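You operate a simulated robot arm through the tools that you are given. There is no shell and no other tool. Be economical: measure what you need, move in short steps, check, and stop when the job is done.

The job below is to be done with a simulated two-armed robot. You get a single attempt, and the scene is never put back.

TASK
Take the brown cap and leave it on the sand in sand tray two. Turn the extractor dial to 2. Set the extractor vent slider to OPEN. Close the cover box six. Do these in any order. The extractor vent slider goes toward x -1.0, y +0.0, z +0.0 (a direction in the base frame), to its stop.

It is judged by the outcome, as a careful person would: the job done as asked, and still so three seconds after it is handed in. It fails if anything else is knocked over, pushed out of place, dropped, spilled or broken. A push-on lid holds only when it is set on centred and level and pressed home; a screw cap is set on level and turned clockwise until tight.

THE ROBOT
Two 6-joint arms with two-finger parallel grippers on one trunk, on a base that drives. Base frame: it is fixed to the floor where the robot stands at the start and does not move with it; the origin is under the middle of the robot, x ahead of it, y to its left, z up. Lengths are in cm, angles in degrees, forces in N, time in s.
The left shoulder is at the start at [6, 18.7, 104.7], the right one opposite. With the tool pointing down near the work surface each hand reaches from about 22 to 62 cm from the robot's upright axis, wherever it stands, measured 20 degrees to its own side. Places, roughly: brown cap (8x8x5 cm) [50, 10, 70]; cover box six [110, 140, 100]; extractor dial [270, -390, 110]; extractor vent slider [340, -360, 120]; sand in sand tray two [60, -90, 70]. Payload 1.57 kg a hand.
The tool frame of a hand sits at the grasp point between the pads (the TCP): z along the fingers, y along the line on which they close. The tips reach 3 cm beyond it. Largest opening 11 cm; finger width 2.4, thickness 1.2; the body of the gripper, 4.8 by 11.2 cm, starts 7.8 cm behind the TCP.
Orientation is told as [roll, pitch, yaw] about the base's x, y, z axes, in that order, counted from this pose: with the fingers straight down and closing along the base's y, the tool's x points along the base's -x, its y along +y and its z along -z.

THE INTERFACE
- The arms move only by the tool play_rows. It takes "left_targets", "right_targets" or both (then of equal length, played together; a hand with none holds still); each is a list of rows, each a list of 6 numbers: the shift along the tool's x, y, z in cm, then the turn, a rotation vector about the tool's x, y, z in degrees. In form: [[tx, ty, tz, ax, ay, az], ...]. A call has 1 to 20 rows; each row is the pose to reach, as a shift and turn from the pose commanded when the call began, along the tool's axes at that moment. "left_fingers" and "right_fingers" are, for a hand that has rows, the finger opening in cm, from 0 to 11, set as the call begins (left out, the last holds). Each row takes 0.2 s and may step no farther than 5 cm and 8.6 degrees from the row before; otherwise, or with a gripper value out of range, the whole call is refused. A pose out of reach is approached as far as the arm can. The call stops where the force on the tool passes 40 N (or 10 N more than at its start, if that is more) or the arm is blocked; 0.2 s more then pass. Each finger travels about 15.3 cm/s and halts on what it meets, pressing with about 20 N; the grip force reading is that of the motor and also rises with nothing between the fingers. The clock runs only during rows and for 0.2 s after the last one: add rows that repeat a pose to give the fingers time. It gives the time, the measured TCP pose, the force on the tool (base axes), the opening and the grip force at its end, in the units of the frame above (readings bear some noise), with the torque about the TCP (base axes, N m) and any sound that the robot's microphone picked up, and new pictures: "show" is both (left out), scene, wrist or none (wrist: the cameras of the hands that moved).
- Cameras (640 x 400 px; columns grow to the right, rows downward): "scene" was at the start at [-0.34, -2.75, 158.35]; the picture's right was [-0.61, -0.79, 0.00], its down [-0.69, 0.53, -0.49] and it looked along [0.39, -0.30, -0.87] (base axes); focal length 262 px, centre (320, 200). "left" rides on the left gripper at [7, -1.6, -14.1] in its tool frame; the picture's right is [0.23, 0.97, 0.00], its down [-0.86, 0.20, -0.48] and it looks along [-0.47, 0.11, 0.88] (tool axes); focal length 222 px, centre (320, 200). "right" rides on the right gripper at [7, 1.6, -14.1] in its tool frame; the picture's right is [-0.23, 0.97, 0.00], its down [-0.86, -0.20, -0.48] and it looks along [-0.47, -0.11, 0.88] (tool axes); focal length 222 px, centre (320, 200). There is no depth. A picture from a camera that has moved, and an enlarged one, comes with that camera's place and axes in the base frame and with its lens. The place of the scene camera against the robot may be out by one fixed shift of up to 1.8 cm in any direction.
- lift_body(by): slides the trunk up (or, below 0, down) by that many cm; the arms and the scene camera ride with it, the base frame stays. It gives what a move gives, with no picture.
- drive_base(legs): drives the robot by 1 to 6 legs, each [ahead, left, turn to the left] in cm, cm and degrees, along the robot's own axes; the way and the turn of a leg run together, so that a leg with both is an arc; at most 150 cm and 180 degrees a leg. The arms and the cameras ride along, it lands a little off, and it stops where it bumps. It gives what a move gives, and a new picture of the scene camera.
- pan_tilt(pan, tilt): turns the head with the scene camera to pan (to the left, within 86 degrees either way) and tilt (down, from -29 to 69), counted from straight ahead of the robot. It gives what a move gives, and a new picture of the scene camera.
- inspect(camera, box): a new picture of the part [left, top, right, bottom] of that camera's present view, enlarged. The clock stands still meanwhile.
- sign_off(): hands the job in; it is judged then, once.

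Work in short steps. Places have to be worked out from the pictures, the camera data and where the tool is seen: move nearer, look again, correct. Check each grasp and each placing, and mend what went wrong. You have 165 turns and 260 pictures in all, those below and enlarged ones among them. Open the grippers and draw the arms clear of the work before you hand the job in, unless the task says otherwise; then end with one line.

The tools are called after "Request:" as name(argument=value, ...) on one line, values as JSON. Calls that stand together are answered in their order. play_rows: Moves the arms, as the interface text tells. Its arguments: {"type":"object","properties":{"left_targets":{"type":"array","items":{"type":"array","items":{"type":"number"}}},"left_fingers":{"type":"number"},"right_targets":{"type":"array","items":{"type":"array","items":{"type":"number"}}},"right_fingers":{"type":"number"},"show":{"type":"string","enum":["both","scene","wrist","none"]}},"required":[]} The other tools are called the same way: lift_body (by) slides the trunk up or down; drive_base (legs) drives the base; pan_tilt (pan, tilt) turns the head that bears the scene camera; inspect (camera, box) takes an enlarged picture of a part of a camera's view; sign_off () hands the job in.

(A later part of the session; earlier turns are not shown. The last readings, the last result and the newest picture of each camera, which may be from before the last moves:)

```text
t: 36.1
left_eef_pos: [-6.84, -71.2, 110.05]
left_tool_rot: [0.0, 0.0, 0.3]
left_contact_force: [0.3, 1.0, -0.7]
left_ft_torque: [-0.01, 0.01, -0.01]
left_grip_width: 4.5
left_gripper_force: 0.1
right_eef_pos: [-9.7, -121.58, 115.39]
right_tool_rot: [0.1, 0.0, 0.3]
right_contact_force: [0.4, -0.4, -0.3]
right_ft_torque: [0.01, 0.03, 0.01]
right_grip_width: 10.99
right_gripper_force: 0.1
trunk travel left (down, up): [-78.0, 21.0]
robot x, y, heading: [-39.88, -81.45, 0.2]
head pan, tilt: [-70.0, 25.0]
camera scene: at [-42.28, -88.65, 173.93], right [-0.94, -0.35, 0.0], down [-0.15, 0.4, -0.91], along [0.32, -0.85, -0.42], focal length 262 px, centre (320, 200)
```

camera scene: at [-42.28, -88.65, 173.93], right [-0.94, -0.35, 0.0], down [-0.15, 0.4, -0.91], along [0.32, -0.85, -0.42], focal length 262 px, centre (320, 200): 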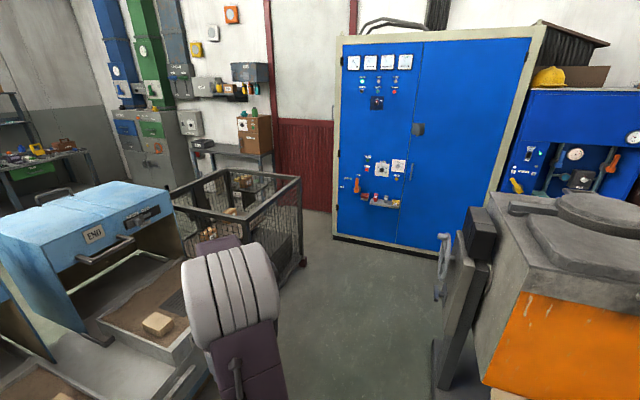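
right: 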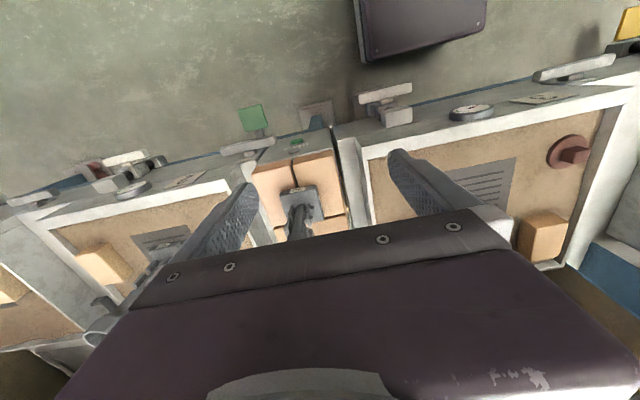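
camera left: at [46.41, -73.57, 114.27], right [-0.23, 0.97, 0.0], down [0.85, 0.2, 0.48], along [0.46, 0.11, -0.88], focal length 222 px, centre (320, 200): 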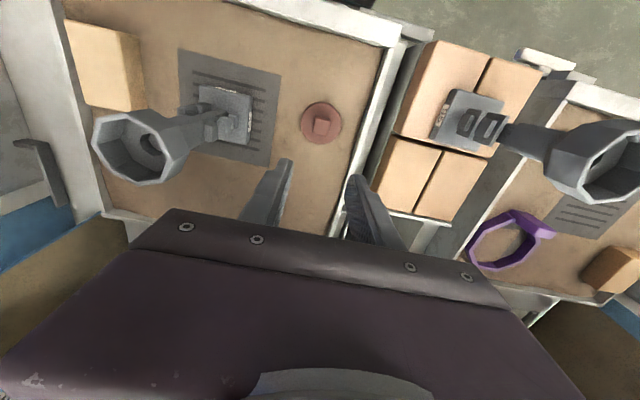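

The route: along the bench front past the cage corner (~(53,-283)), then between the cage and the wall. I shift to x≈-12 and turn to face -y.

Request:
pan_tilt(pan=0, tilt=30)

Request:
drive_base(legs=[[25, 0, 0], [0, 0, -90]])

```text
t: 37.5
left_eef_pos: [-6.92, -71.2, 110.03]
left_tool_rot: [0.0, 0.1, 0.3]
left_contact_force: [-0.3, -0.3, -0.3]
left_ft_torque: [0.02, 0.01, -0.04]
left_grip_width: 4.51
left_gripper_force: 0.0
right_eef_pos: [-9.82, -121.55, 115.31]
right_tool_rot: [0.0, 0.0, 0.3]
right_contact_force: [-0.8, 0.1, -0.1]
right_ft_torque: [0.02, 0.01, -0.01]
right_grip_width: 11.01
right_gripper_force: 0.1
trunk travel left (down, up): [-78.0, 21.0]
robot x, y, heading: [-39.73, -81.43, 0.4]
head pan, tilt: [0.0, 30.0]
camera scene: at [-36.41, -79.98, 173.14], right [0.0, -1.0, 0.0], down [-0.5, 0.0, -0.87], along [0.87, 0.0, -0.5], focal length 262 px, centre (320, 200)
```

scene: 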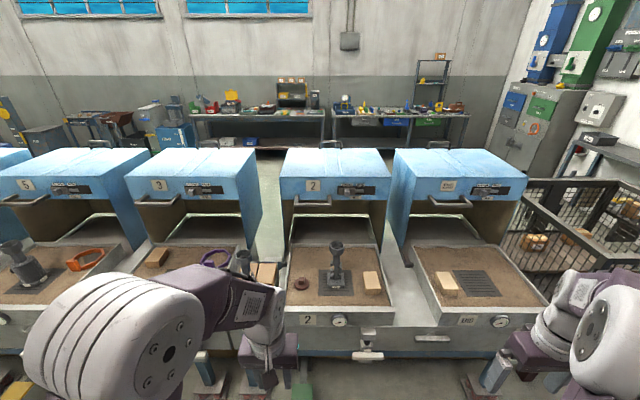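

```text
t: 43.2
left_eef_pos: [-4.82, -114.16, 110.08]
left_tool_rot: [0.2, 0.1, -89.9]
left_contact_force: [-0.6, -0.8, 0.7]
left_ft_torque: [0.02, 0.03, -0.01]
left_grip_width: 4.52
left_gripper_force: 0.0
right_eef_pos: [-55.2, -111.3, 115.31]
right_tool_rot: [0.1, 0.0, -90.0]
right_contact_force: [0.7, -0.2, 0.6]
right_ft_torque: [0.01, -0.01, 0.0]
right_grip_width: 11.01
right_gripper_force: 0.0
trunk travel left (down, up): [-78.0, 21.0]
robot x, y, heading: [-14.67, -81.0, -90.0]
head pan, tilt: [0.0, 30.0]
camera scene: at [-14.39, -82.89, 173.14], right [-1.0, 0.0, 0.0], down [0.0, 0.5, -0.87], along [0.0, -0.87, -0.5], focal length 262 px, centre (320, 200)
```

scene: 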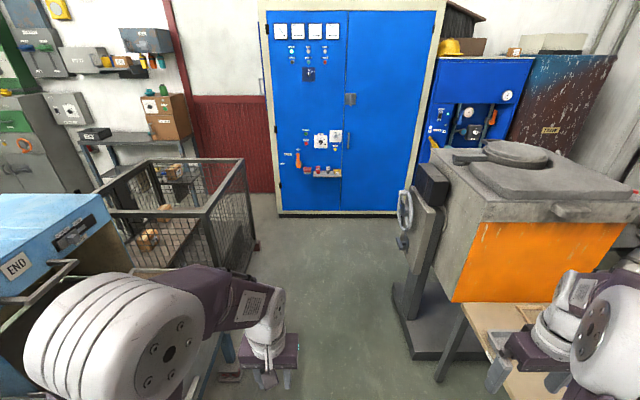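

The gap between bench and the orange machine is narrow for the right arm. I bring the right hand inward, then shift a little left and look.

Request:
play_rows(right_targets=[[0, 4, 0, 0, 0, 0], [0, 8, 0, 0, 0, 0], [0, 12, 0, 0, 0, 0], [0, 16, 0, 0, 0, 0], [0, 20, 0, 0, 0, 0]], right_fingers=5, show="scene")

```text
t: 44.4
left_eef_pos: [-4.75, -114.19, 110.15]
left_tool_rot: [-0.1, 0.0, -90.0]
left_contact_force: [-0.2, -0.1, -0.6]
left_ft_torque: [0.01, -0.01, -0.01]
left_grip_width: 4.49
left_gripper_force: 0.1
right_eef_pos: [-35.07, -111.15, 115.31]
right_tool_rot: [0.0, 0.0, -90.0]
right_contact_force: [0.2, -0.5, 0.1]
right_ft_torque: [-0.01, -0.01, 0.0]
right_grip_width: 5.01
right_gripper_force: 0.2
trunk travel left (down, up): [-78.0, 21.0]
robot x, y, heading: [-14.58, -81.11, -89.9]
head pan, tilt: [0.0, 30.0]
camera scene: at [-14.24, -82.88, 173.14], right [-1.0, 0.0, 0.0], down [0.0, 0.5, -0.87], along [0.0, -0.87, -0.5], focal length 262 px, centre (320, 200)
```

scene: 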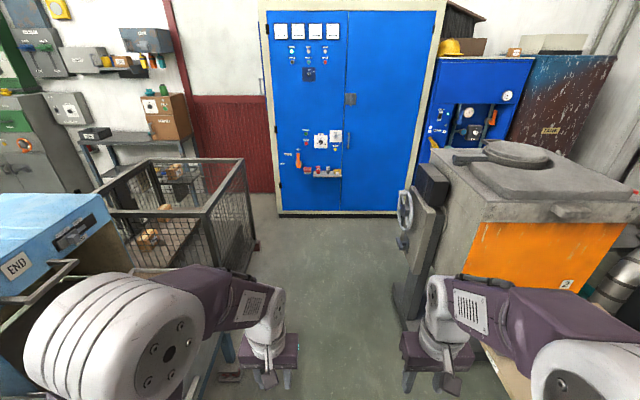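

I shift 8 cm left to centre between machine and bench, then drive ahead in stages.

Request:
drive_base(legs=[[0, 8, 0], [70, 0, 0]])

```text
t: 48.9
left_eef_pos: [3.08, -184.47, 110.01]
left_tool_rot: [-0.1, -0.1, -90.1]
left_contact_force: [0.7, -0.1, -0.6]
left_ft_torque: [-0.01, 0.02, 0.02]
left_grip_width: 4.51
left_gripper_force: 0.1
right_eef_pos: [-27.29, -181.3, 115.36]
right_tool_rot: [0.0, 0.0, -90.1]
right_contact_force: [-1.3, 1.1, 0.4]
right_ft_torque: [-0.01, -0.04, -0.02]
right_grip_width: 5.01
right_gripper_force: 0.1
trunk travel left (down, up): [-78.0, 21.0]
robot x, y, heading: [-6.61, -151.62, -90.0]
head pan, tilt: [0.0, 30.0]
camera scene: at [-6.38, -153.02, 173.14], right [-1.0, 0.0, 0.0], down [0.0, 0.5, -0.87], along [0.0, -0.87, -0.5], focal length 262 px, centre (320, 200)
```

scene: 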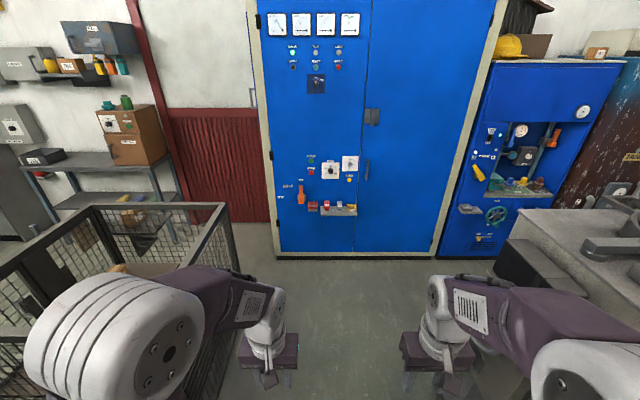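

The wall is near y≈-403 and the cage's far side near y≈-284. I look left to measure the gap between cage and table.

Request:
drive_base(legs=[[60, 0, 0]])

Request:
pan_tilt(pan=60, tilt=35)

```text
t: 52.3
left_eef_pos: [3.22, -244.23, 110.06]
left_tool_rot: [0.0, -0.1, -89.8]
left_contact_force: [0.1, 0.1, 0.5]
left_ft_torque: [0.0, -0.02, 0.01]
left_grip_width: 4.48
left_gripper_force: 0.0
right_eef_pos: [-27.08, -241.32, 115.33]
right_tool_rot: [-0.1, 0.0, -89.7]
right_contact_force: [0.0, 0.7, -0.3]
right_ft_torque: [0.02, -0.03, 0.01]
right_grip_width: 4.97
right_gripper_force: 0.0
trunk travel left (down, up): [-78.0, 21.0]
robot x, y, heading: [-6.35, -211.2, -89.9]
head pan, tilt: [0.0, 30.0]
camera scene: at [-6.32, -212.93, 173.14], right [-1.0, 0.0, 0.0], down [0.0, 0.5, -0.87], along [0.0, -0.87, -0.5], focal length 262 px, centre (320, 200)
```

scene: 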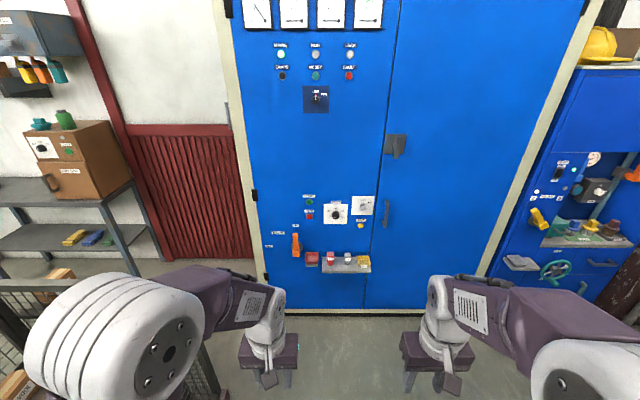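

```text
t: 53.6
left_eef_pos: [3.27, -244.36, 110.06]
left_tool_rot: [0.0, 0.0, -89.8]
left_contact_force: [0.3, -0.5, -0.9]
left_ft_torque: [0.0, 0.02, -0.01]
left_grip_width: 4.5
left_gripper_force: 0.1
right_eef_pos: [-27.13, -241.39, 115.21]
right_tool_rot: [0.0, 0.0, -89.7]
right_contact_force: [-0.3, -0.5, 0.2]
right_ft_torque: [0.0, -0.02, 0.01]
right_grip_width: 5.0
right_gripper_force: 0.1
trunk travel left (down, up): [-78.0, 21.0]
robot x, y, heading: [-6.59, -210.6, -89.9]
head pan, tilt: [60.0, 35.0]
camera scene: at [1.29, -208.42, 172.36], right [-0.5, -0.87, 0.0], down [-0.5, 0.29, -0.82], along [0.71, -0.41, -0.57], focal length 262 px, centre (320, 200)
```

scene: 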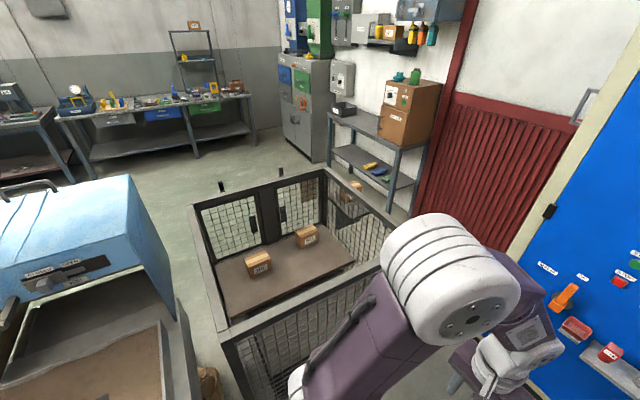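

I zoom into the gap region.

Request:
inspect(camera="scene", box=[260, 20, 520, 240])

```text
1.82 times, centred on (390, 130) of scene
camera zoom: at [1.29, -208.42, 172.36], right [-0.5, -0.87, 0.0], down [-0.5, 0.29, -0.82], along [0.71, -0.41, -0.57], focal length 476 px, centre (193, 327)
```

zoom: 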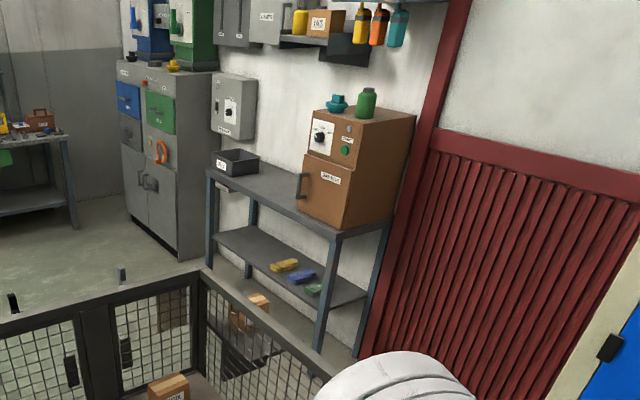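

The robot base is only ~40 cm wide, and the cage–cabinet gap is ~64 cm. Plan: turn to face +y (arms over the cage), and pass sideways. First forward to y≈-258, trunk up a bit, then turn left 180.

Request:
lift_body(by=10)

Request:
drive_base(legs=[[47, 0, 0], [0, 0, 90]])

Request:
pan_tilt(pan=-40, tilt=50)

```text
t: 54.9
left_eef_pos: [3.28, -244.19, 119.99]
left_tool_rot: [0.0, 0.0, -89.8]
left_contact_force: [1.1, 0.2, -0.1]
left_ft_torque: [-0.02, 0.05, 0.01]
left_grip_width: 4.51
left_gripper_force: 0.0
right_eef_pos: [-27.2, -241.35, 125.17]
right_tool_rot: [0.0, 0.0, -89.9]
right_contact_force: [0.3, 0.3, 1.1]
right_ft_torque: [-0.01, -0.02, 0.03]
right_grip_width: 5.02
right_gripper_force: 0.0
trunk travel left (down, up): [-88.0, 11.0]
robot x, y, heading: [-6.99, -211.08, -89.7]
head pan, tilt: [60.0, 35.0]
```

```text
t: 61.5
left_eef_pos: [26.3, -248.24, 120.09]
left_tool_rot: [0.0, 0.0, 0.0]
left_contact_force: [0.6, 0.2, 0.0]
left_ft_torque: [-0.02, 0.04, 0.01]
left_grip_width: 4.5
left_gripper_force: 0.1
right_eef_pos: [23.43, -278.58, 125.26]
right_tool_rot: [0.0, 0.0, 0.1]
right_contact_force: [-0.1, 0.4, 0.4]
right_ft_torque: [0.0, 0.03, 0.01]
right_grip_width: 5.01
right_gripper_force: 0.1
trunk travel left (down, up): [-88.0, 11.0]
robot x, y, heading: [-6.75, -258.26, -0.2]
head pan, tilt: [60.0, 35.0]
camera scene: at [-7.83, -249.24, 182.36], right [0.87, -0.5, 0.0], down [-0.29, -0.5, -0.82], along [0.41, 0.71, -0.57], focal length 262 px, centre (320, 200)
```

scene: 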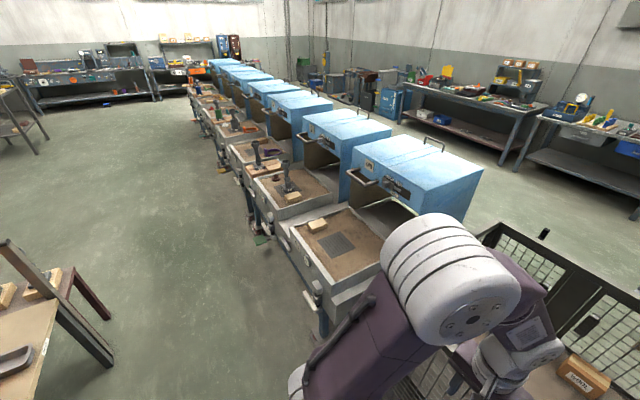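

```text
t: 63.3
left_eef_pos: [26.36, -248.13, 120.04]
left_tool_rot: [-0.1, 0.0, 0.0]
left_contact_force: [0.5, 0.2, 0.0]
left_ft_torque: [-0.02, 0.02, 0.03]
left_grip_width: 4.52
left_gripper_force: 0.0
right_eef_pos: [23.4, -278.63, 125.21]
right_tool_rot: [0.0, 0.0, 0.0]
right_contact_force: [-0.4, -0.8, -0.5]
right_ft_torque: [0.01, -0.01, -0.04]
right_grip_width: 5.04
right_gripper_force: 0.1
trunk travel left (down, up): [-88.0, 11.0]
robot x, y, heading: [-6.46, -258.26, 0.0]
head pan, tilt: [-40.0, 50.0]
camera scene: at [-6.31, -261.79, 180.19], right [-0.64, -0.77, 0.0], down [-0.59, 0.49, -0.64], along [0.49, -0.41, -0.77], focal length 262 px, centre (320, 200)
```

scene: 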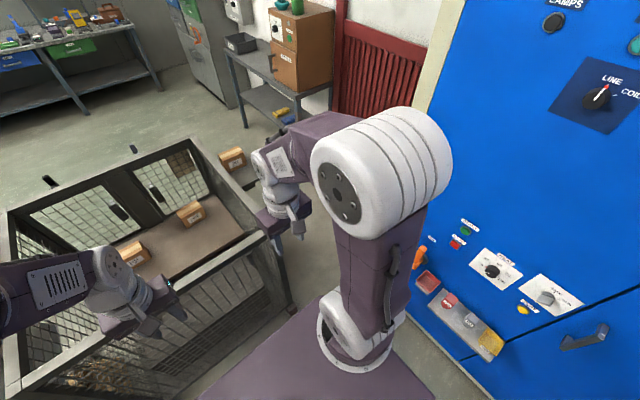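

There seems to be a small carton and something dark beyond the cage; I inspect.

Request:
inspect(camera="scene", box=[140, 60, 360, 320])

```text
1.54 times, centred on (250, 190) of scene
camera zoom: at [-6.31, -261.79, 180.19], right [-0.64, -0.77, 0.0], down [-0.59, 0.49, -0.64], along [0.49, -0.41, -0.77], focal length 402 px, centre (428, 215)
```

zoom: 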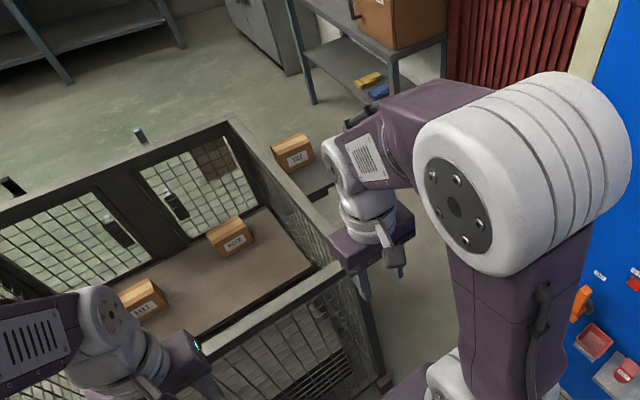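

Since the gap past the cage is cramped and uncertain, I'll do box six first and then go round the far end of the row by the wide aisle. I strafe left along the bench to box six.

Request:
drive_base(legs=[[-4, 140, 0], [0, 130, 0], [0, 128, 0]])

Request:
pan_tilt(pan=0, tilt=40)

```text
t: 82.4
left_eef_pos: [24.7, 148.52, 120.17]
left_tool_rot: [-0.1, 0.0, 0.1]
left_contact_force: [0.1, 0.3, -0.4]
left_ft_torque: [0.01, -0.01, -0.01]
left_grip_width: 4.5
left_gripper_force: 0.1
right_eef_pos: [21.85, 118.12, 125.27]
right_tool_rot: [0.0, 0.0, 0.3]
right_contact_force: [1.3, -0.7, -0.6]
right_ft_torque: [0.02, 0.0, 0.01]
right_grip_width: 5.03
right_gripper_force: 0.1
trunk travel left (down, up): [-88.0, 11.0]
robot x, y, heading: [-8.3, 138.0, 0.3]
head pan, tilt: [-40.0, 50.0]
camera scene: at [-7.82, 134.68, 180.18], right [-0.64, -0.77, 0.0], down [-0.59, 0.49, -0.64], along [0.49, -0.41, -0.77], focal length 262 px, centre (320, 200)
```

scene: 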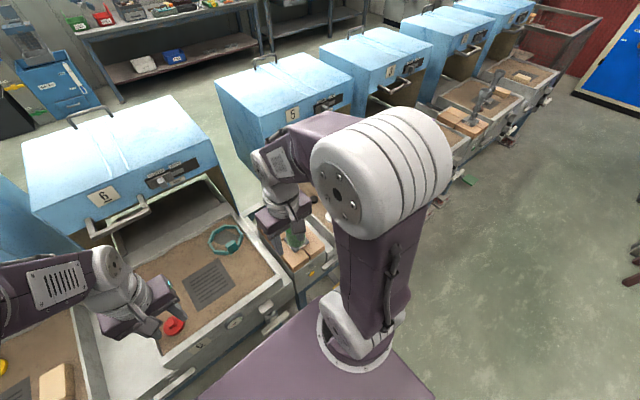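

```text
t: 83.5
left_eef_pos: [24.81, 148.51, 120.06]
left_tool_rot: [0.1, 0.0, 0.1]
left_contact_force: [0.0, -0.7, 0.0]
left_ft_torque: [0.01, -0.03, 0.0]
left_grip_width: 4.51
left_gripper_force: 0.0
right_eef_pos: [21.94, 118.06, 125.27]
right_tool_rot: [0.1, 0.0, 0.3]
right_contact_force: [-1.2, 0.5, -0.3]
right_ft_torque: [-0.02, 0.01, 0.01]
right_grip_width: 5.01
right_gripper_force: 0.1
trunk travel left (down, up): [-88.0, 11.0]
robot x, y, heading: [-8.06, 138.41, 0.2]
head pan, tilt: [0.0, 40.0]
camera scene: at [-5.25, 139.71, 181.6], right [0.0, -1.0, 0.0], down [-0.64, 0.0, -0.77], along [0.77, 0.0, -0.64], focal length 262 px, centre (320, 200)
```

scene: 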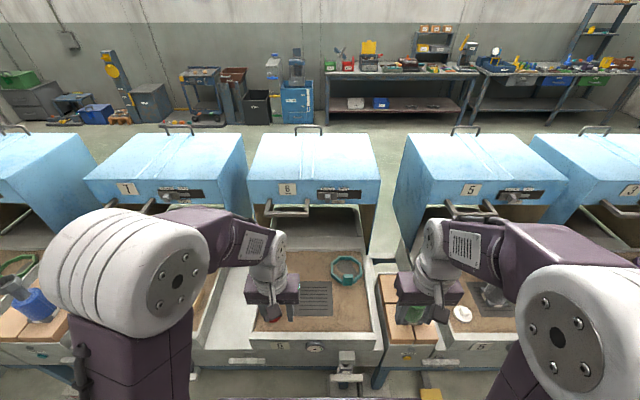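

I zoom on the box ahead to confirm its number and understand how the cover moves.

Request:
inspect(camera="scene", box=[220, 110, 400, 260])

Request:
inspect(camera="scene", box=[230, 230, 410, 380])

Request:
inspect(camera="left", box=[0, 0, 640, 400])

```text
2.67 times, centred on (310, 185) of scene
camera zoom: at [-5.25, 139.71, 181.6], right [0.0, -1.0, 0.0], down [-0.64, 0.0, -0.77], along [0.77, 0.0, -0.64], focal length 697 px, centre (347, 240)
```

zoom: 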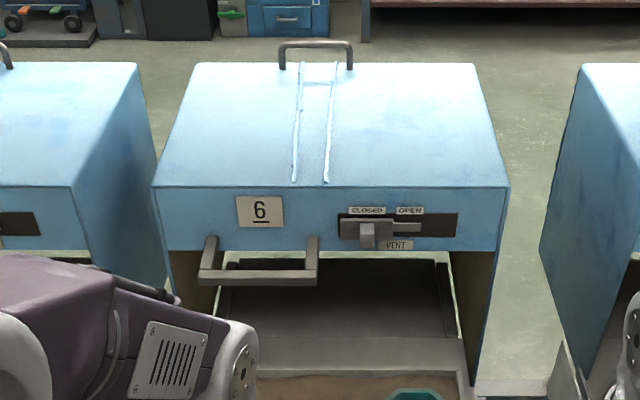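

```text
2.67 times, centred on (320, 305) of scene
camera zoom: at [-5.25, 139.71, 181.6], right [0.0, -1.0, 0.0], down [-0.64, 0.0, -0.77], along [0.77, 0.0, -0.64], focal length 697 px, centre (320, -80)
```

zoom: 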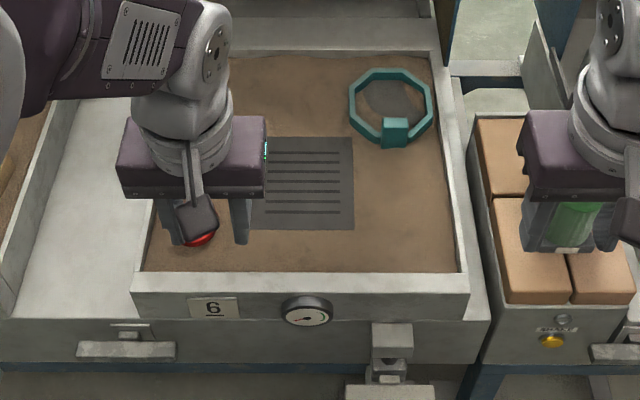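

```text
1.00 times, centred on (320, 200) of left (not enlarged: the box is as wide or as high as the picture)
camera zoom: at [17.91, 146.97, 134.16], right [-0.23, 0.97, 0.0], down [0.85, 0.2, 0.48], along [0.47, 0.11, -0.88], focal length 222 px, centre (320, 200)
```

zoom: 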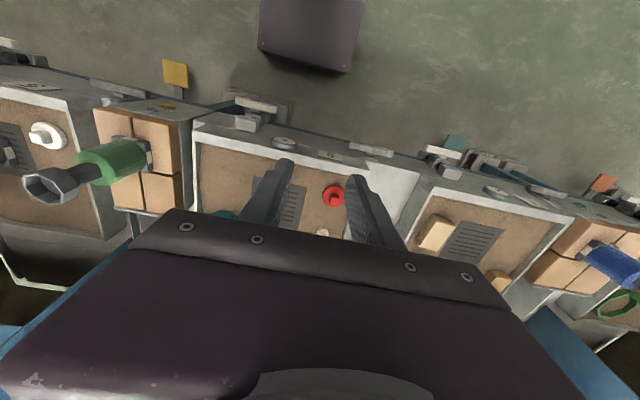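

Box 6 is confirmed. To understand the cover's motion I back off and lower the trunk for a lower view.

Request:
drive_base(legs=[[-60, 0, 0]])

Request:
lift_body(by=-50)

Request:
pan_tilt(pan=0, tilt=18)

Request:
inspect(camera="scene", box=[200, 80, 440, 230])

```text
t: 86.8
left_eef_pos: [-34.3, 148.41, 119.94]
left_tool_rot: [0.0, 0.1, 0.3]
left_contact_force: [0.8, 0.0, -0.5]
left_ft_torque: [-0.02, 0.02, 0.01]
left_grip_width: 4.51
left_gripper_force: 0.1
right_eef_pos: [-37.19, 117.85, 125.18]
right_tool_rot: [-0.1, 0.2, 0.4]
right_contact_force: [0.0, 0.1, -0.1]
right_ft_torque: [0.0, 0.0, 0.0]
right_grip_width: 5.02
right_gripper_force: 0.1
trunk travel left (down, up): [-88.0, 11.0]
robot x, y, heading: [-67.34, 138.05, 0.3]
head pan, tilt: [0.0, 40.0]
camera scene: at [-64.27, 139.43, 181.6], right [0.01, -1.0, 0.0], down [-0.64, 0.0, -0.77], along [0.77, 0.0, -0.64], focal length 262 px, centre (320, 200)
```

scene: 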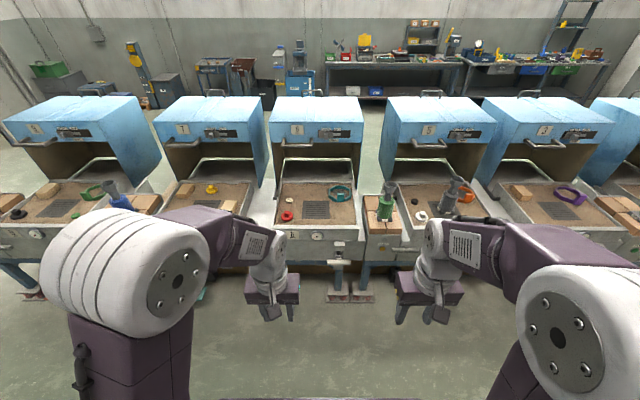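

```text
refused: -50 is not a number from -40 to 40
```

```text
t: 87.7
left_eef_pos: [-34.49, 148.31, 120.16]
left_tool_rot: [-0.1, 0.0, 0.4]
left_contact_force: [-0.6, 0.1, -0.5]
left_ft_torque: [-0.02, 0.01, -0.02]
left_grip_width: 4.52
left_gripper_force: 0.2
right_eef_pos: [-37.38, 117.85, 125.28]
right_tool_rot: [0.0, 0.0, 0.5]
right_contact_force: [0.5, -0.1, -0.2]
right_ft_torque: [0.01, -0.05, 0.0]
right_grip_width: 4.99
right_gripper_force: 0.0
trunk travel left (down, up): [-88.0, 11.0]
robot x, y, heading: [-67.53, 137.85, 0.6]
head pan, tilt: [0.0, 18.0]
camera scene: at [-63.74, 139.44, 185.07], right [0.01, -1.0, 0.0], down [-0.31, 0.0, -0.95], along [0.95, 0.01, -0.31], focal length 262 px, centre (320, 200)
```

scene: 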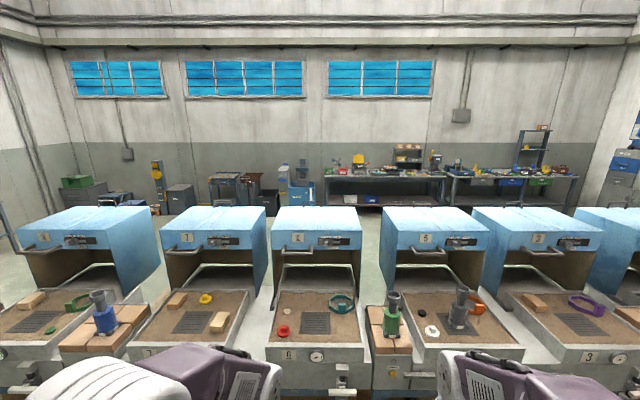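

```text
2.67 times, centred on (320, 155) of scene
camera zoom: at [-63.74, 139.44, 185.07], right [0.01, -1.0, 0.0], down [-0.31, 0.0, -0.95], along [0.95, 0.01, -0.31], focal length 697 px, centre (320, 320)
```

zoom: 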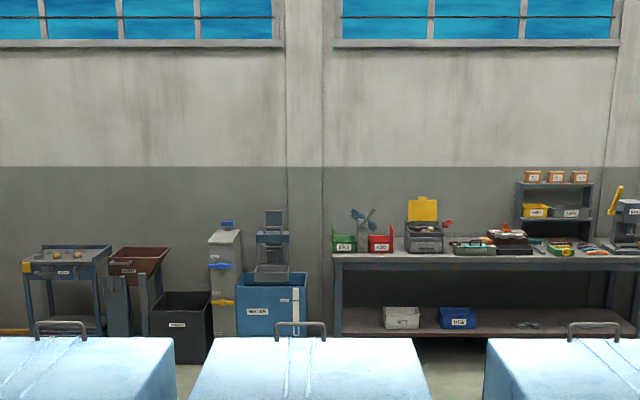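

Request:
lift_body(by=-40)

Request:
pan_tilt(pan=0, tilt=25)

Request:
inspect(camera="scene", box=[230, 140, 470, 290])

```text
t: 91.5
left_eef_pos: [-34.38, 148.29, 80.18]
left_tool_rot: [0.0, -0.1, 0.2]
left_contact_force: [-0.5, 0.7, -1.2]
left_ft_torque: [-0.01, -0.01, -0.01]
left_grip_width: 4.47
left_gripper_force: 0.1
right_eef_pos: [-37.31, 117.92, 85.18]
right_tool_rot: [-0.1, 0.0, 0.4]
right_contact_force: [0.3, 0.5, -0.7]
right_ft_torque: [0.0, -0.01, -0.01]
right_grip_width: 5.01
right_gripper_force: 0.0
trunk travel left (down, up): [-48.0, 51.0]
robot x, y, heading: [-67.29, 138.52, 0.3]
head pan, tilt: [0.0, 18.0]
```

```text
t: 92.2
left_eef_pos: [-34.5, 148.29, 80.1]
left_tool_rot: [0.0, 0.0, 0.3]
left_contact_force: [-0.1, 0.3, 0.1]
left_ft_torque: [0.02, -0.01, -0.01]
left_grip_width: 4.49
left_gripper_force: 0.1
right_eef_pos: [-37.3, 117.8, 85.19]
right_tool_rot: [0.0, 0.0, 0.4]
right_contact_force: [0.2, 0.4, -0.5]
right_ft_torque: [0.0, 0.0, -0.04]
right_grip_width: 5.02
right_gripper_force: 0.1
trunk travel left (down, up): [-48.0, 51.0]
robot x, y, heading: [-67.59, 138.16, 0.3]
head pan, tilt: [0.0, 25.0]
camera scene: at [-63.77, 139.44, 143.94], right [0.01, -1.0, 0.0], down [-0.42, 0.0, -0.91], along [0.91, 0.01, -0.42], focal length 262 px, centre (320, 200)
```

scene: 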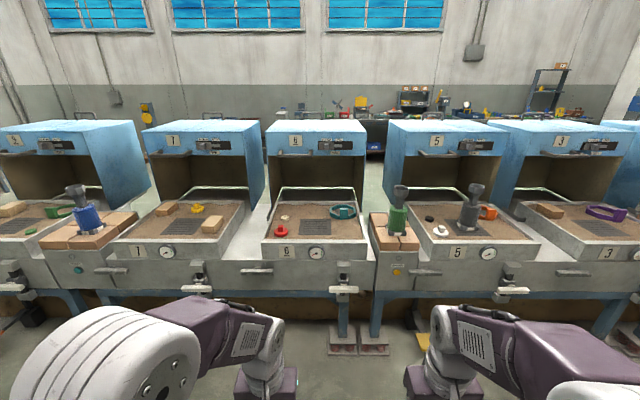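

```text
2.67 times, centred on (350, 215) of scene
camera zoom: at [-63.77, 139.44, 143.94], right [0.01, -1.0, 0.0], down [-0.42, 0.0, -0.91], along [0.91, 0.01, -0.42], focal length 697 px, centre (240, 160)
```

zoom: 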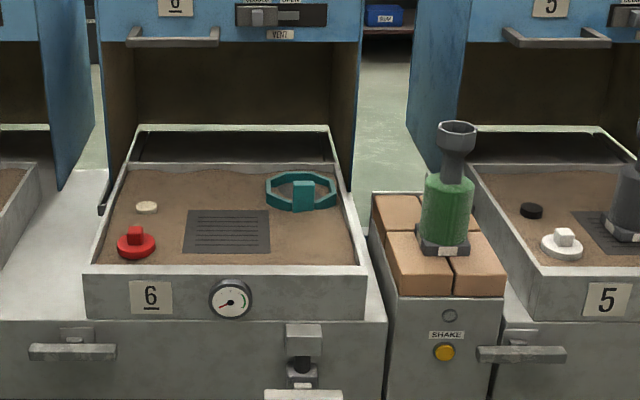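

I zoom further on the cover's front feet, which may show rails or hinges.

Request:
inspect(camera="scene", box=[255, 180, 295, 230])

Request:
inspect(camera="scene", box=[340, 110, 440, 230])

Request:
inspect(camera="scene", box=[470, 110, 640, 250])

```text
8.00 times, centred on (275, 205) of scene
camera zoom: at [-63.77, 139.44, 143.94], right [0.01, -1.0, 0.0], down [-0.42, 0.0, -0.91], along [0.91, 0.01, -0.42], focal length 2092 px, centre (680, 160)
```

zoom: 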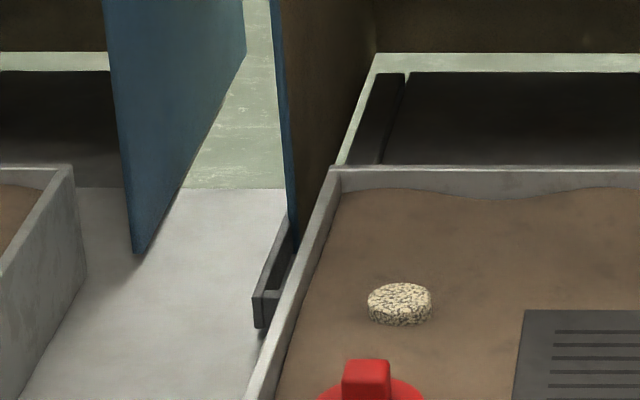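

```text
3.33 times, centred on (390, 170) of scene
camera zoom: at [-63.77, 139.44, 143.94], right [0.01, -1.0, 0.0], down [-0.42, 0.0, -0.91], along [0.91, 0.01, -0.42], focal length 872 px, centre (87, 300)
```

zoom: 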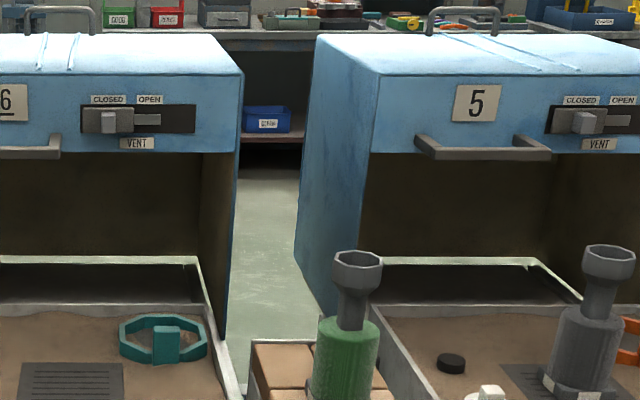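

```text
2.86 times, centred on (555, 180) of scene
camera zoom: at [-63.77, 139.44, 143.94], right [0.01, -1.0, 0.0], down [-0.42, 0.0, -0.91], along [0.91, 0.01, -0.42], focal length 747 px, centre (-351, 257)
```

zoom: 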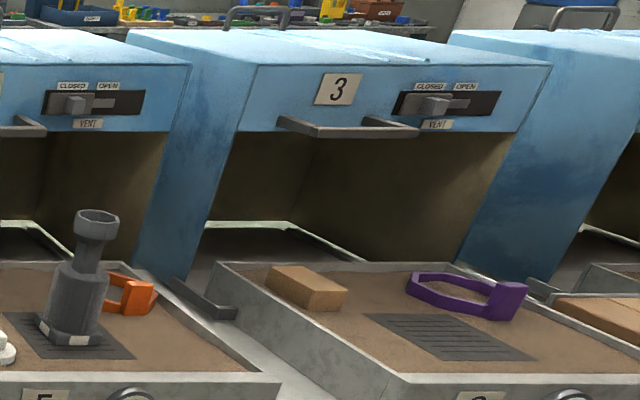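

The cover has a front U‑handle near (77, 154, 106) and channels at the sides, so it presumably slides forward over the tray. I raise the trunk and turn the left hand so its fingers can straddle the handle bar.

Request:
lift_body(by=25)

Request:
play_rows(left_targets=[[0, 0, 0, 0, 0, 8.2], [0, 0, 0, 0, 0, 16.4], [0, 0, 0, 0, 0, 24.6], [0, 0, 0, 0, 0, 32.8], [0, 0, 0, 0, 0, 41], [0, 0, 0, 0, 0, 49.2], [0, 0, 0, 0, 0, 57.4], [0, 0, 0, 0, 0, 65.6], [0, 0, 0, 0, 0, 73.8], [0, 0, 0, 0, 0, 82], [0, 0, 0, 0, 0, 90]], left_fingers=6, show="none")

Request:
play_rows(left_targets=[[0, 0, 0, -8, 0, 0], [0, 0, 0, -16, 0, 0], [0, 0, 0, -24, 0, 0], [0, 0, 0, -32, 0, 0], [0, 0, 0, -40, 0, 0], [0, 0, 0, -45, 0, 0]], show="scene")

```text
t: 94.8
left_eef_pos: [-34.41, 148.49, 105.1]
left_tool_rot: [0.1, 0.0, 0.4]
left_contact_force: [-0.3, 0.1, 0.5]
left_ft_torque: [-0.02, 0.0, 0.01]
left_grip_width: 4.5
left_gripper_force: 0.1
right_eef_pos: [-37.23, 117.74, 110.26]
right_tool_rot: [0.0, 0.0, 0.4]
right_contact_force: [0.3, 0.9, 0.9]
right_ft_torque: [0.03, 0.0, -0.02]
right_grip_width: 5.01
right_gripper_force: 0.1
trunk travel left (down, up): [-73.0, 26.0]
robot x, y, heading: [-67.72, 138.45, 0.6]
head pan, tilt: [0.0, 25.0]
```

```text
t: 97.2
left_eef_pos: [-34.43, 148.15, 105.16]
left_tool_rot: [0.1, 0.1, -89.8]
left_contact_force: [-0.3, 0.6, 0.2]
left_ft_torque: [0.0, 0.0, -0.01]
left_grip_width: 5.99
left_gripper_force: 0.0
right_eef_pos: [-37.21, 117.79, 110.22]
right_tool_rot: [-0.1, 0.0, 0.5]
right_contact_force: [-0.1, 0.1, 0.0]
right_ft_torque: [0.01, 0.04, -0.03]
right_grip_width: 5.03
right_gripper_force: 0.0
trunk travel left (down, up): [-73.0, 26.0]
robot x, y, heading: [-67.52, 137.78, 0.7]
head pan, tilt: [0.0, 25.0]
```

```text
t: 98.6
left_eef_pos: [-28.1, 142.36, 106.58]
left_tool_rot: [45.0, 0.1, -89.7]
left_contact_force: [-0.1, 0.2, 0.3]
left_ft_torque: [0.01, 0.01, 0.02]
left_grip_width: 5.98
left_gripper_force: 0.1
left hand out of reach, approached as far as the arm can: row 3, 4, 5, 6
right_eef_pos: [-37.26, 117.77, 110.17]
right_tool_rot: [0.0, 0.0, 0.3]
right_contact_force: [-0.1, 0.2, -1.4]
right_ft_torque: [0.01, -0.03, 0.02]
right_grip_width: 5.02
right_gripper_force: 0.1
trunk travel left (down, up): [-73.0, 26.0]
robot x, y, heading: [-67.45, 138.08, 0.3]
head pan, tilt: [0.0, 25.0]
camera scene: at [-63.72, 139.32, 168.94], right [0.01, -1.0, 0.0], down [-0.42, 0.0, -0.91], along [0.91, 0.01, -0.42], focal length 262 px, centre (320, 200)
```

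scene: 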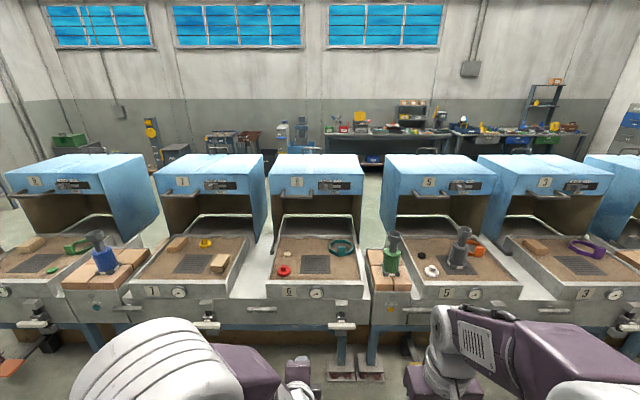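

Orientation is now 45° forward-down. I extend the hand forward and see how far the arm can reach in this attitude.

Request:
play_rows(left_targets=[[1, 3, 3, 0, 0, 0], [2, 6, 6, 0, 0, 0], [3, 9, 9, 0, 0, 0], [4, 12, 12, 0, 0, 0], [4, 15, 15, 0, 0, 0], [4, 18, 18, 0, 0, 0], [4, 21, 21, 0, 0, 0]], show="both")

```text
t: 100.2
left_eef_pos: [1.73, 146.66, 106.55]
left_tool_rot: [45.0, 0.0, -89.7]
left_contact_force: [0.4, 0.0, 0.0]
left_ft_torque: [0.0, 0.03, 0.04]
left_grip_width: 5.99
left_gripper_force: 0.1
right_eef_pos: [-37.09, 117.74, 110.17]
right_tool_rot: [0.0, 0.0, 0.4]
right_contact_force: [0.3, -0.3, -0.2]
right_ft_torque: [-0.04, 0.04, -0.01]
right_grip_width: 5.01
right_gripper_force: 0.0
trunk travel left (down, up): [-73.0, 26.0]
robot x, y, heading: [-67.47, 138.27, 0.4]
head pan, tilt: [0.0, 25.0]
camera scene: at [-63.53, 139.46, 168.93], right [0.01, -1.0, 0.0], down [-0.42, 0.0, -0.91], along [0.91, 0.01, -0.42], focal length 262 px, centre (320, 200)
camera left: at [-9.43, 153.73, 115.39], right [0.69, 0.23, 0.69], down [-0.19, -0.86, 0.48], along [0.7, -0.46, -0.54], focal length 222 px, centre (320, 200)
```

scene: 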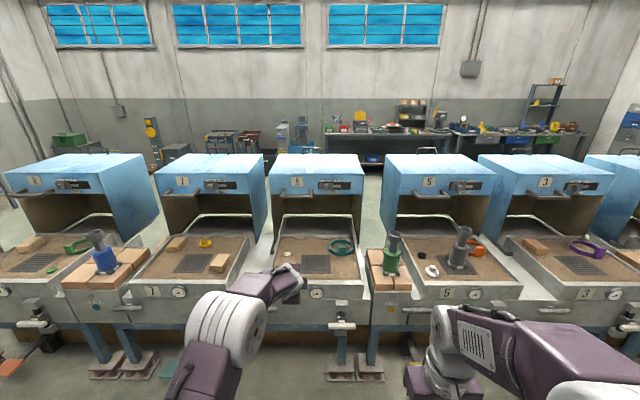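
left: 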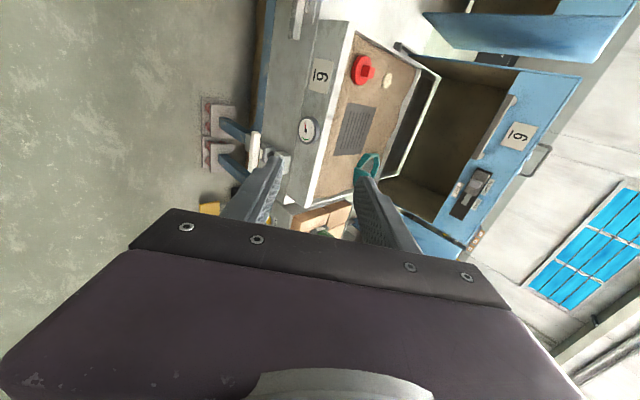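

Reach is good (69 cm ahead). I drive up toward the bench with the hand at handle height, stopping short of the handle.

Request:
drive_base(legs=[[60, 3, 0]])

Request:
inspect(camera="left", box=[0, 0, 640, 400])

```text
t: 103.6
left_eef_pos: [61.62, 150.73, 106.67]
left_tool_rot: [44.9, 0.0, -89.2]
left_contact_force: [-0.2, 0.5, 0.1]
left_ft_torque: [0.02, 0.03, 0.04]
left_grip_width: 5.99
left_gripper_force: 0.1
right_eef_pos: [23.05, 121.52, 110.24]
right_tool_rot: [0.0, 0.0, 0.9]
right_contact_force: [0.1, -0.2, 0.1]
right_ft_torque: [0.01, -0.02, -0.02]
right_grip_width: 5.0
right_gripper_force: 0.0
trunk travel left (down, up): [-73.0, 26.0]
robot x, y, heading: [-7.17, 141.89, 1.0]
head pan, tilt: [0.0, 25.0]
camera scene: at [-3.61, 143.05, 168.94], right [0.01, -1.0, 0.0], down [-0.42, -0.01, -0.91], along [0.91, 0.01, -0.42], focal length 262 px, centre (320, 200)
```

scene: 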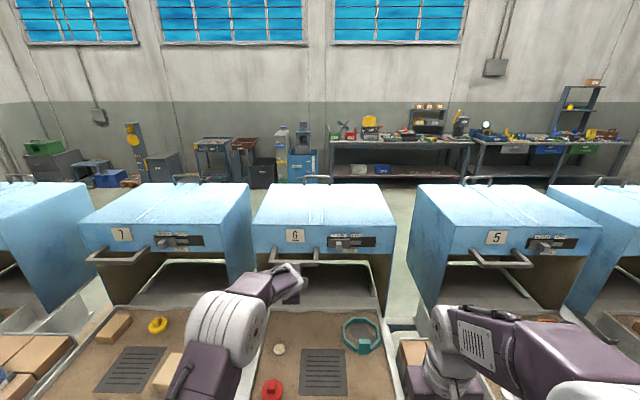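

```text
1.00 times, centred on (320, 200) of left (not enlarged: the box is as wide or as high as the picture)
camera zoom: at [50.45, 157.7, 115.52], right [0.69, 0.24, 0.69], down [-0.19, -0.86, 0.48], along [0.7, -0.46, -0.54], focal length 222 px, centre (320, 200)
```

zoom: 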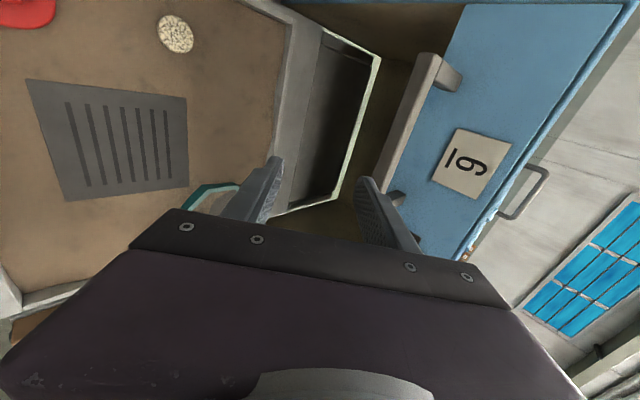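

The bar is at about x 77, y 147–162, z 104.5. I raise the hand 6.4 cm, drive 7 cm ahead, so that the bar lies along the tool axis.

Request:
play_rows(left_targets=[[0.6, 2.2, -2.2, 0, 0, 0], [1.3, 4.5, -4.5, 0, 0, 0]], show="none")

Request:
drive_base(legs=[[7, 0, -1]])

Request:
inspect(camera="left", box=[0, 0, 640, 400])

```text
t: 104.2
left_eef_pos: [61.69, 152.13, 113.15]
left_tool_rot: [45.1, 0.0, -89.4]
left_contact_force: [0.5, -0.4, 0.3]
left_ft_torque: [-0.03, 0.01, -0.01]
left_grip_width: 5.98
left_gripper_force: 0.0
right_eef_pos: [23.07, 121.5, 110.4]
right_tool_rot: [0.0, 0.0, 0.8]
right_contact_force: [0.5, -0.1, -0.7]
right_ft_torque: [0.0, 0.01, -0.01]
right_grip_width: 4.99
right_gripper_force: 0.0
trunk travel left (down, up): [-73.0, 26.0]
robot x, y, heading: [-7.06, 141.93, 0.8]
head pan, tilt: [0.0, 25.0]
```

```text
t: 105.2
left_eef_pos: [68.58, 150.94, 113.23]
left_tool_rot: [45.4, -0.1, -90.3]
left_contact_force: [-0.1, -0.3, 0.7]
left_ft_torque: [0.0, 0.0, 0.0]
left_grip_width: 6.02
left_gripper_force: 0.0
right_eef_pos: [29.52, 121.14, 110.4]
right_tool_rot: [0.0, -0.1, -0.2]
right_contact_force: [-0.5, 0.2, -0.2]
right_ft_torque: [-0.02, -0.02, 0.02]
right_grip_width: 5.01
right_gripper_force: 0.0
trunk travel left (down, up): [-73.0, 26.0]
robot x, y, heading: [0.01, 141.52, -0.4]
head pan, tilt: [0.0, 25.0]
camera scene: at [3.06, 143.05, 168.95], right [0.0, -1.0, 0.0], down [-0.42, 0.0, -0.91], along [0.91, 0.0, -0.42], focal length 262 px, centre (320, 200)
```

scene: 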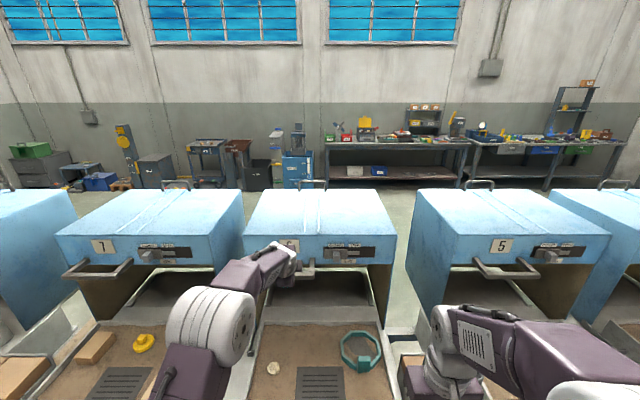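

```text
1.00 times, centred on (320, 200) of left (not enlarged: the box is as wide or as high as the picture)
camera zoom: at [57.55, 158.11, 122.02], right [0.69, 0.22, 0.69], down [-0.2, -0.85, 0.48], along [0.7, -0.47, -0.54], focal length 222 px, centre (320, 200)
```

zoom: 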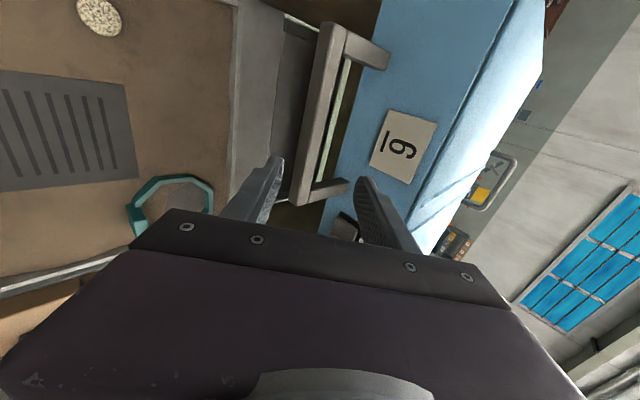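

The bar's centre is about (75.3, 105), i.e. ty −1.1, tz 10.6 from the TCP. I advance along the tool axis to straddle it.

Request:
play_rows(left_targets=[[1, -0.6, 3, 0, 0, 0], [1, -1.1, 6, 0, 0, 0], [1, -1.1, 8, 0, 0, 0], [1, -1.1, 9.5, 0, 0, 0], [1, -1.1, 10.5, 0, 0, 0]], left_fingers=6, show="both")

```text
t: 106.4
left_eef_pos: [75.61, 151.84, 104.79]
left_tool_rot: [45.0, 0.0, -90.4]
left_contact_force: [-0.5, -0.5, 0.2]
left_ft_torque: [0.01, 0.0, 0.0]
left_grip_width: 5.99
left_gripper_force: 0.0
right_eef_pos: [29.69, 121.28, 110.13]
right_tool_rot: [0.0, 0.0, -0.2]
right_contact_force: [0.4, -0.9, 0.2]
right_ft_torque: [0.0, -0.01, 0.02]
right_grip_width: 5.02
right_gripper_force: 0.1
trunk travel left (down, up): [-73.0, 26.0]
robot x, y, heading: [-0.24, 141.63, -0.1]
head pan, tilt: [0.0, 25.0]
camera scene: at [3.54, 143.03, 168.94], right [0.0, -1.0, 0.0], down [-0.42, 0.0, -0.91], along [0.91, 0.0, -0.42], focal length 262 px, centre (320, 200)
camera left: at [64.53, 159.06, 113.59], right [0.69, 0.22, 0.69], down [-0.2, -0.85, 0.48], along [0.7, -0.47, -0.54], focal length 222 px, centre (320, 200)
```

scene: 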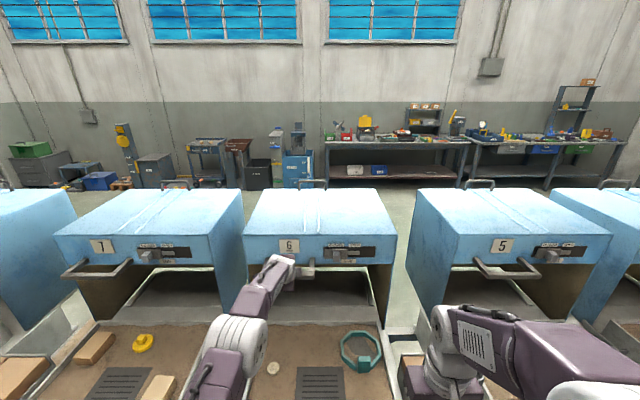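
left: 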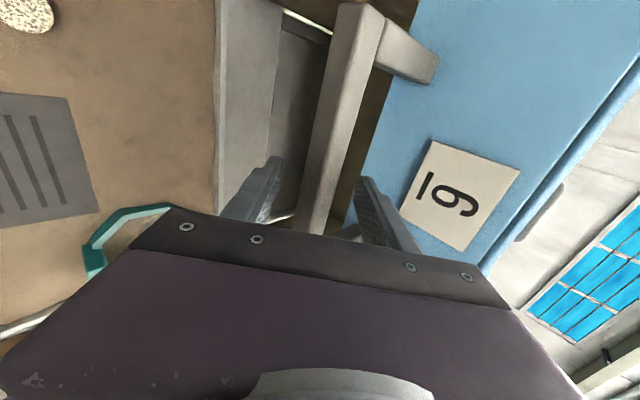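

The bar lies between the fingers. I close on it and check.

Request:
play_rows(left_targets=[[0, 0, 0, 0, 0, 0], [0, 0, 0, 0, 0, 0], [0, 0, 0, 0, 0, 0]], left_fingers=0.5, show="wrist")

```text
t: 107.2
left_eef_pos: [75.48, 151.81, 104.7]
left_tool_rot: [44.6, 0.0, -90.2]
left_contact_force: [-7.9, -1.2, -10.9]
left_ft_torque: [-0.67, 0.08, 0.9]
left_grip_width: 2.75
left_gripper_force: 37.9
right_eef_pos: [29.58, 121.03, 110.28]
right_tool_rot: [0.0, 0.0, -0.1]
right_contact_force: [-0.5, 0.4, 0.5]
right_ft_torque: [0.0, -0.01, -0.02]
right_grip_width: 5.01
right_gripper_force: 0.0
trunk travel left (down, up): [-73.0, 26.0]
robot x, y, heading: [-0.42, 142.21, -0.1]
head pan, tilt: [0.0, 25.0]
camera left: at [64.43, 159.05, 113.47], right [0.69, 0.23, 0.69], down [-0.2, -0.85, 0.48], along [0.69, -0.47, -0.55], focal length 222 px, centre (320, 200)
```

left: 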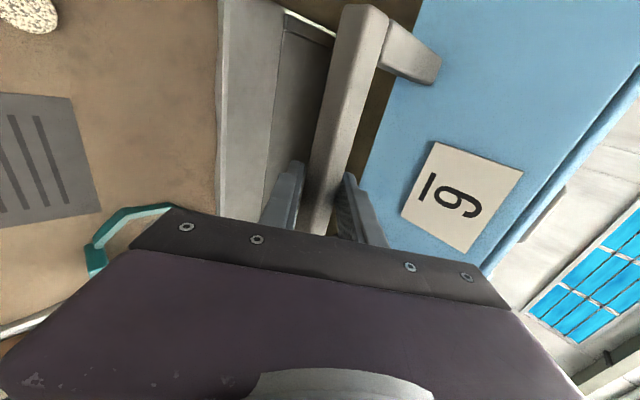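

Gripped (2.75 cm). I pull gently toward the robot by 3 cm and watch forces.

Request:
play_rows(left_targets=[[0, -0.5, -0.3, 0, 0, 0], [0, -1, -0.7, 0, 0, 0], [0, -1.6, -1.3, 0, 0, 0], [0, -2.2, -1.9, 0, 0, 0]], show="wrist")

```text
t: 108.2
left_eef_pos: [72.75, 151.9, 104.68]
left_tool_rot: [45.0, -0.1, -90.3]
left_contact_force: [4.1, -1.9, 0.9]
left_ft_torque: [-0.47, 0.08, 0.78]
left_grip_width: 2.79
left_gripper_force: 38.1
right_eef_pos: [29.89, 121.22, 110.26]
right_tool_rot: [0.0, 0.0, -0.2]
right_contact_force: [0.0, -0.4, -0.1]
right_ft_torque: [-0.02, -0.01, -0.02]
right_grip_width: 5.04
right_gripper_force: 0.1
trunk travel left (down, up): [-73.0, 26.0]
robot x, y, heading: [-0.48, 141.89, -0.2]
head pan, tilt: [0.0, 25.0]
camera left: at [61.66, 159.06, 113.42], right [0.69, 0.22, 0.69], down [-0.2, -0.85, 0.48], along [0.7, -0.47, -0.54], focal length 222 px, centre (320, 200)
```

left: 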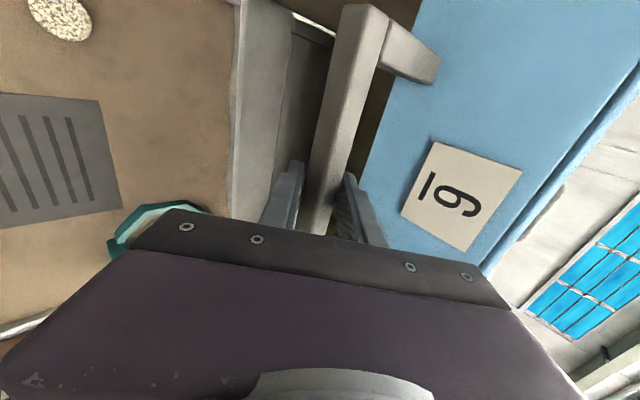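

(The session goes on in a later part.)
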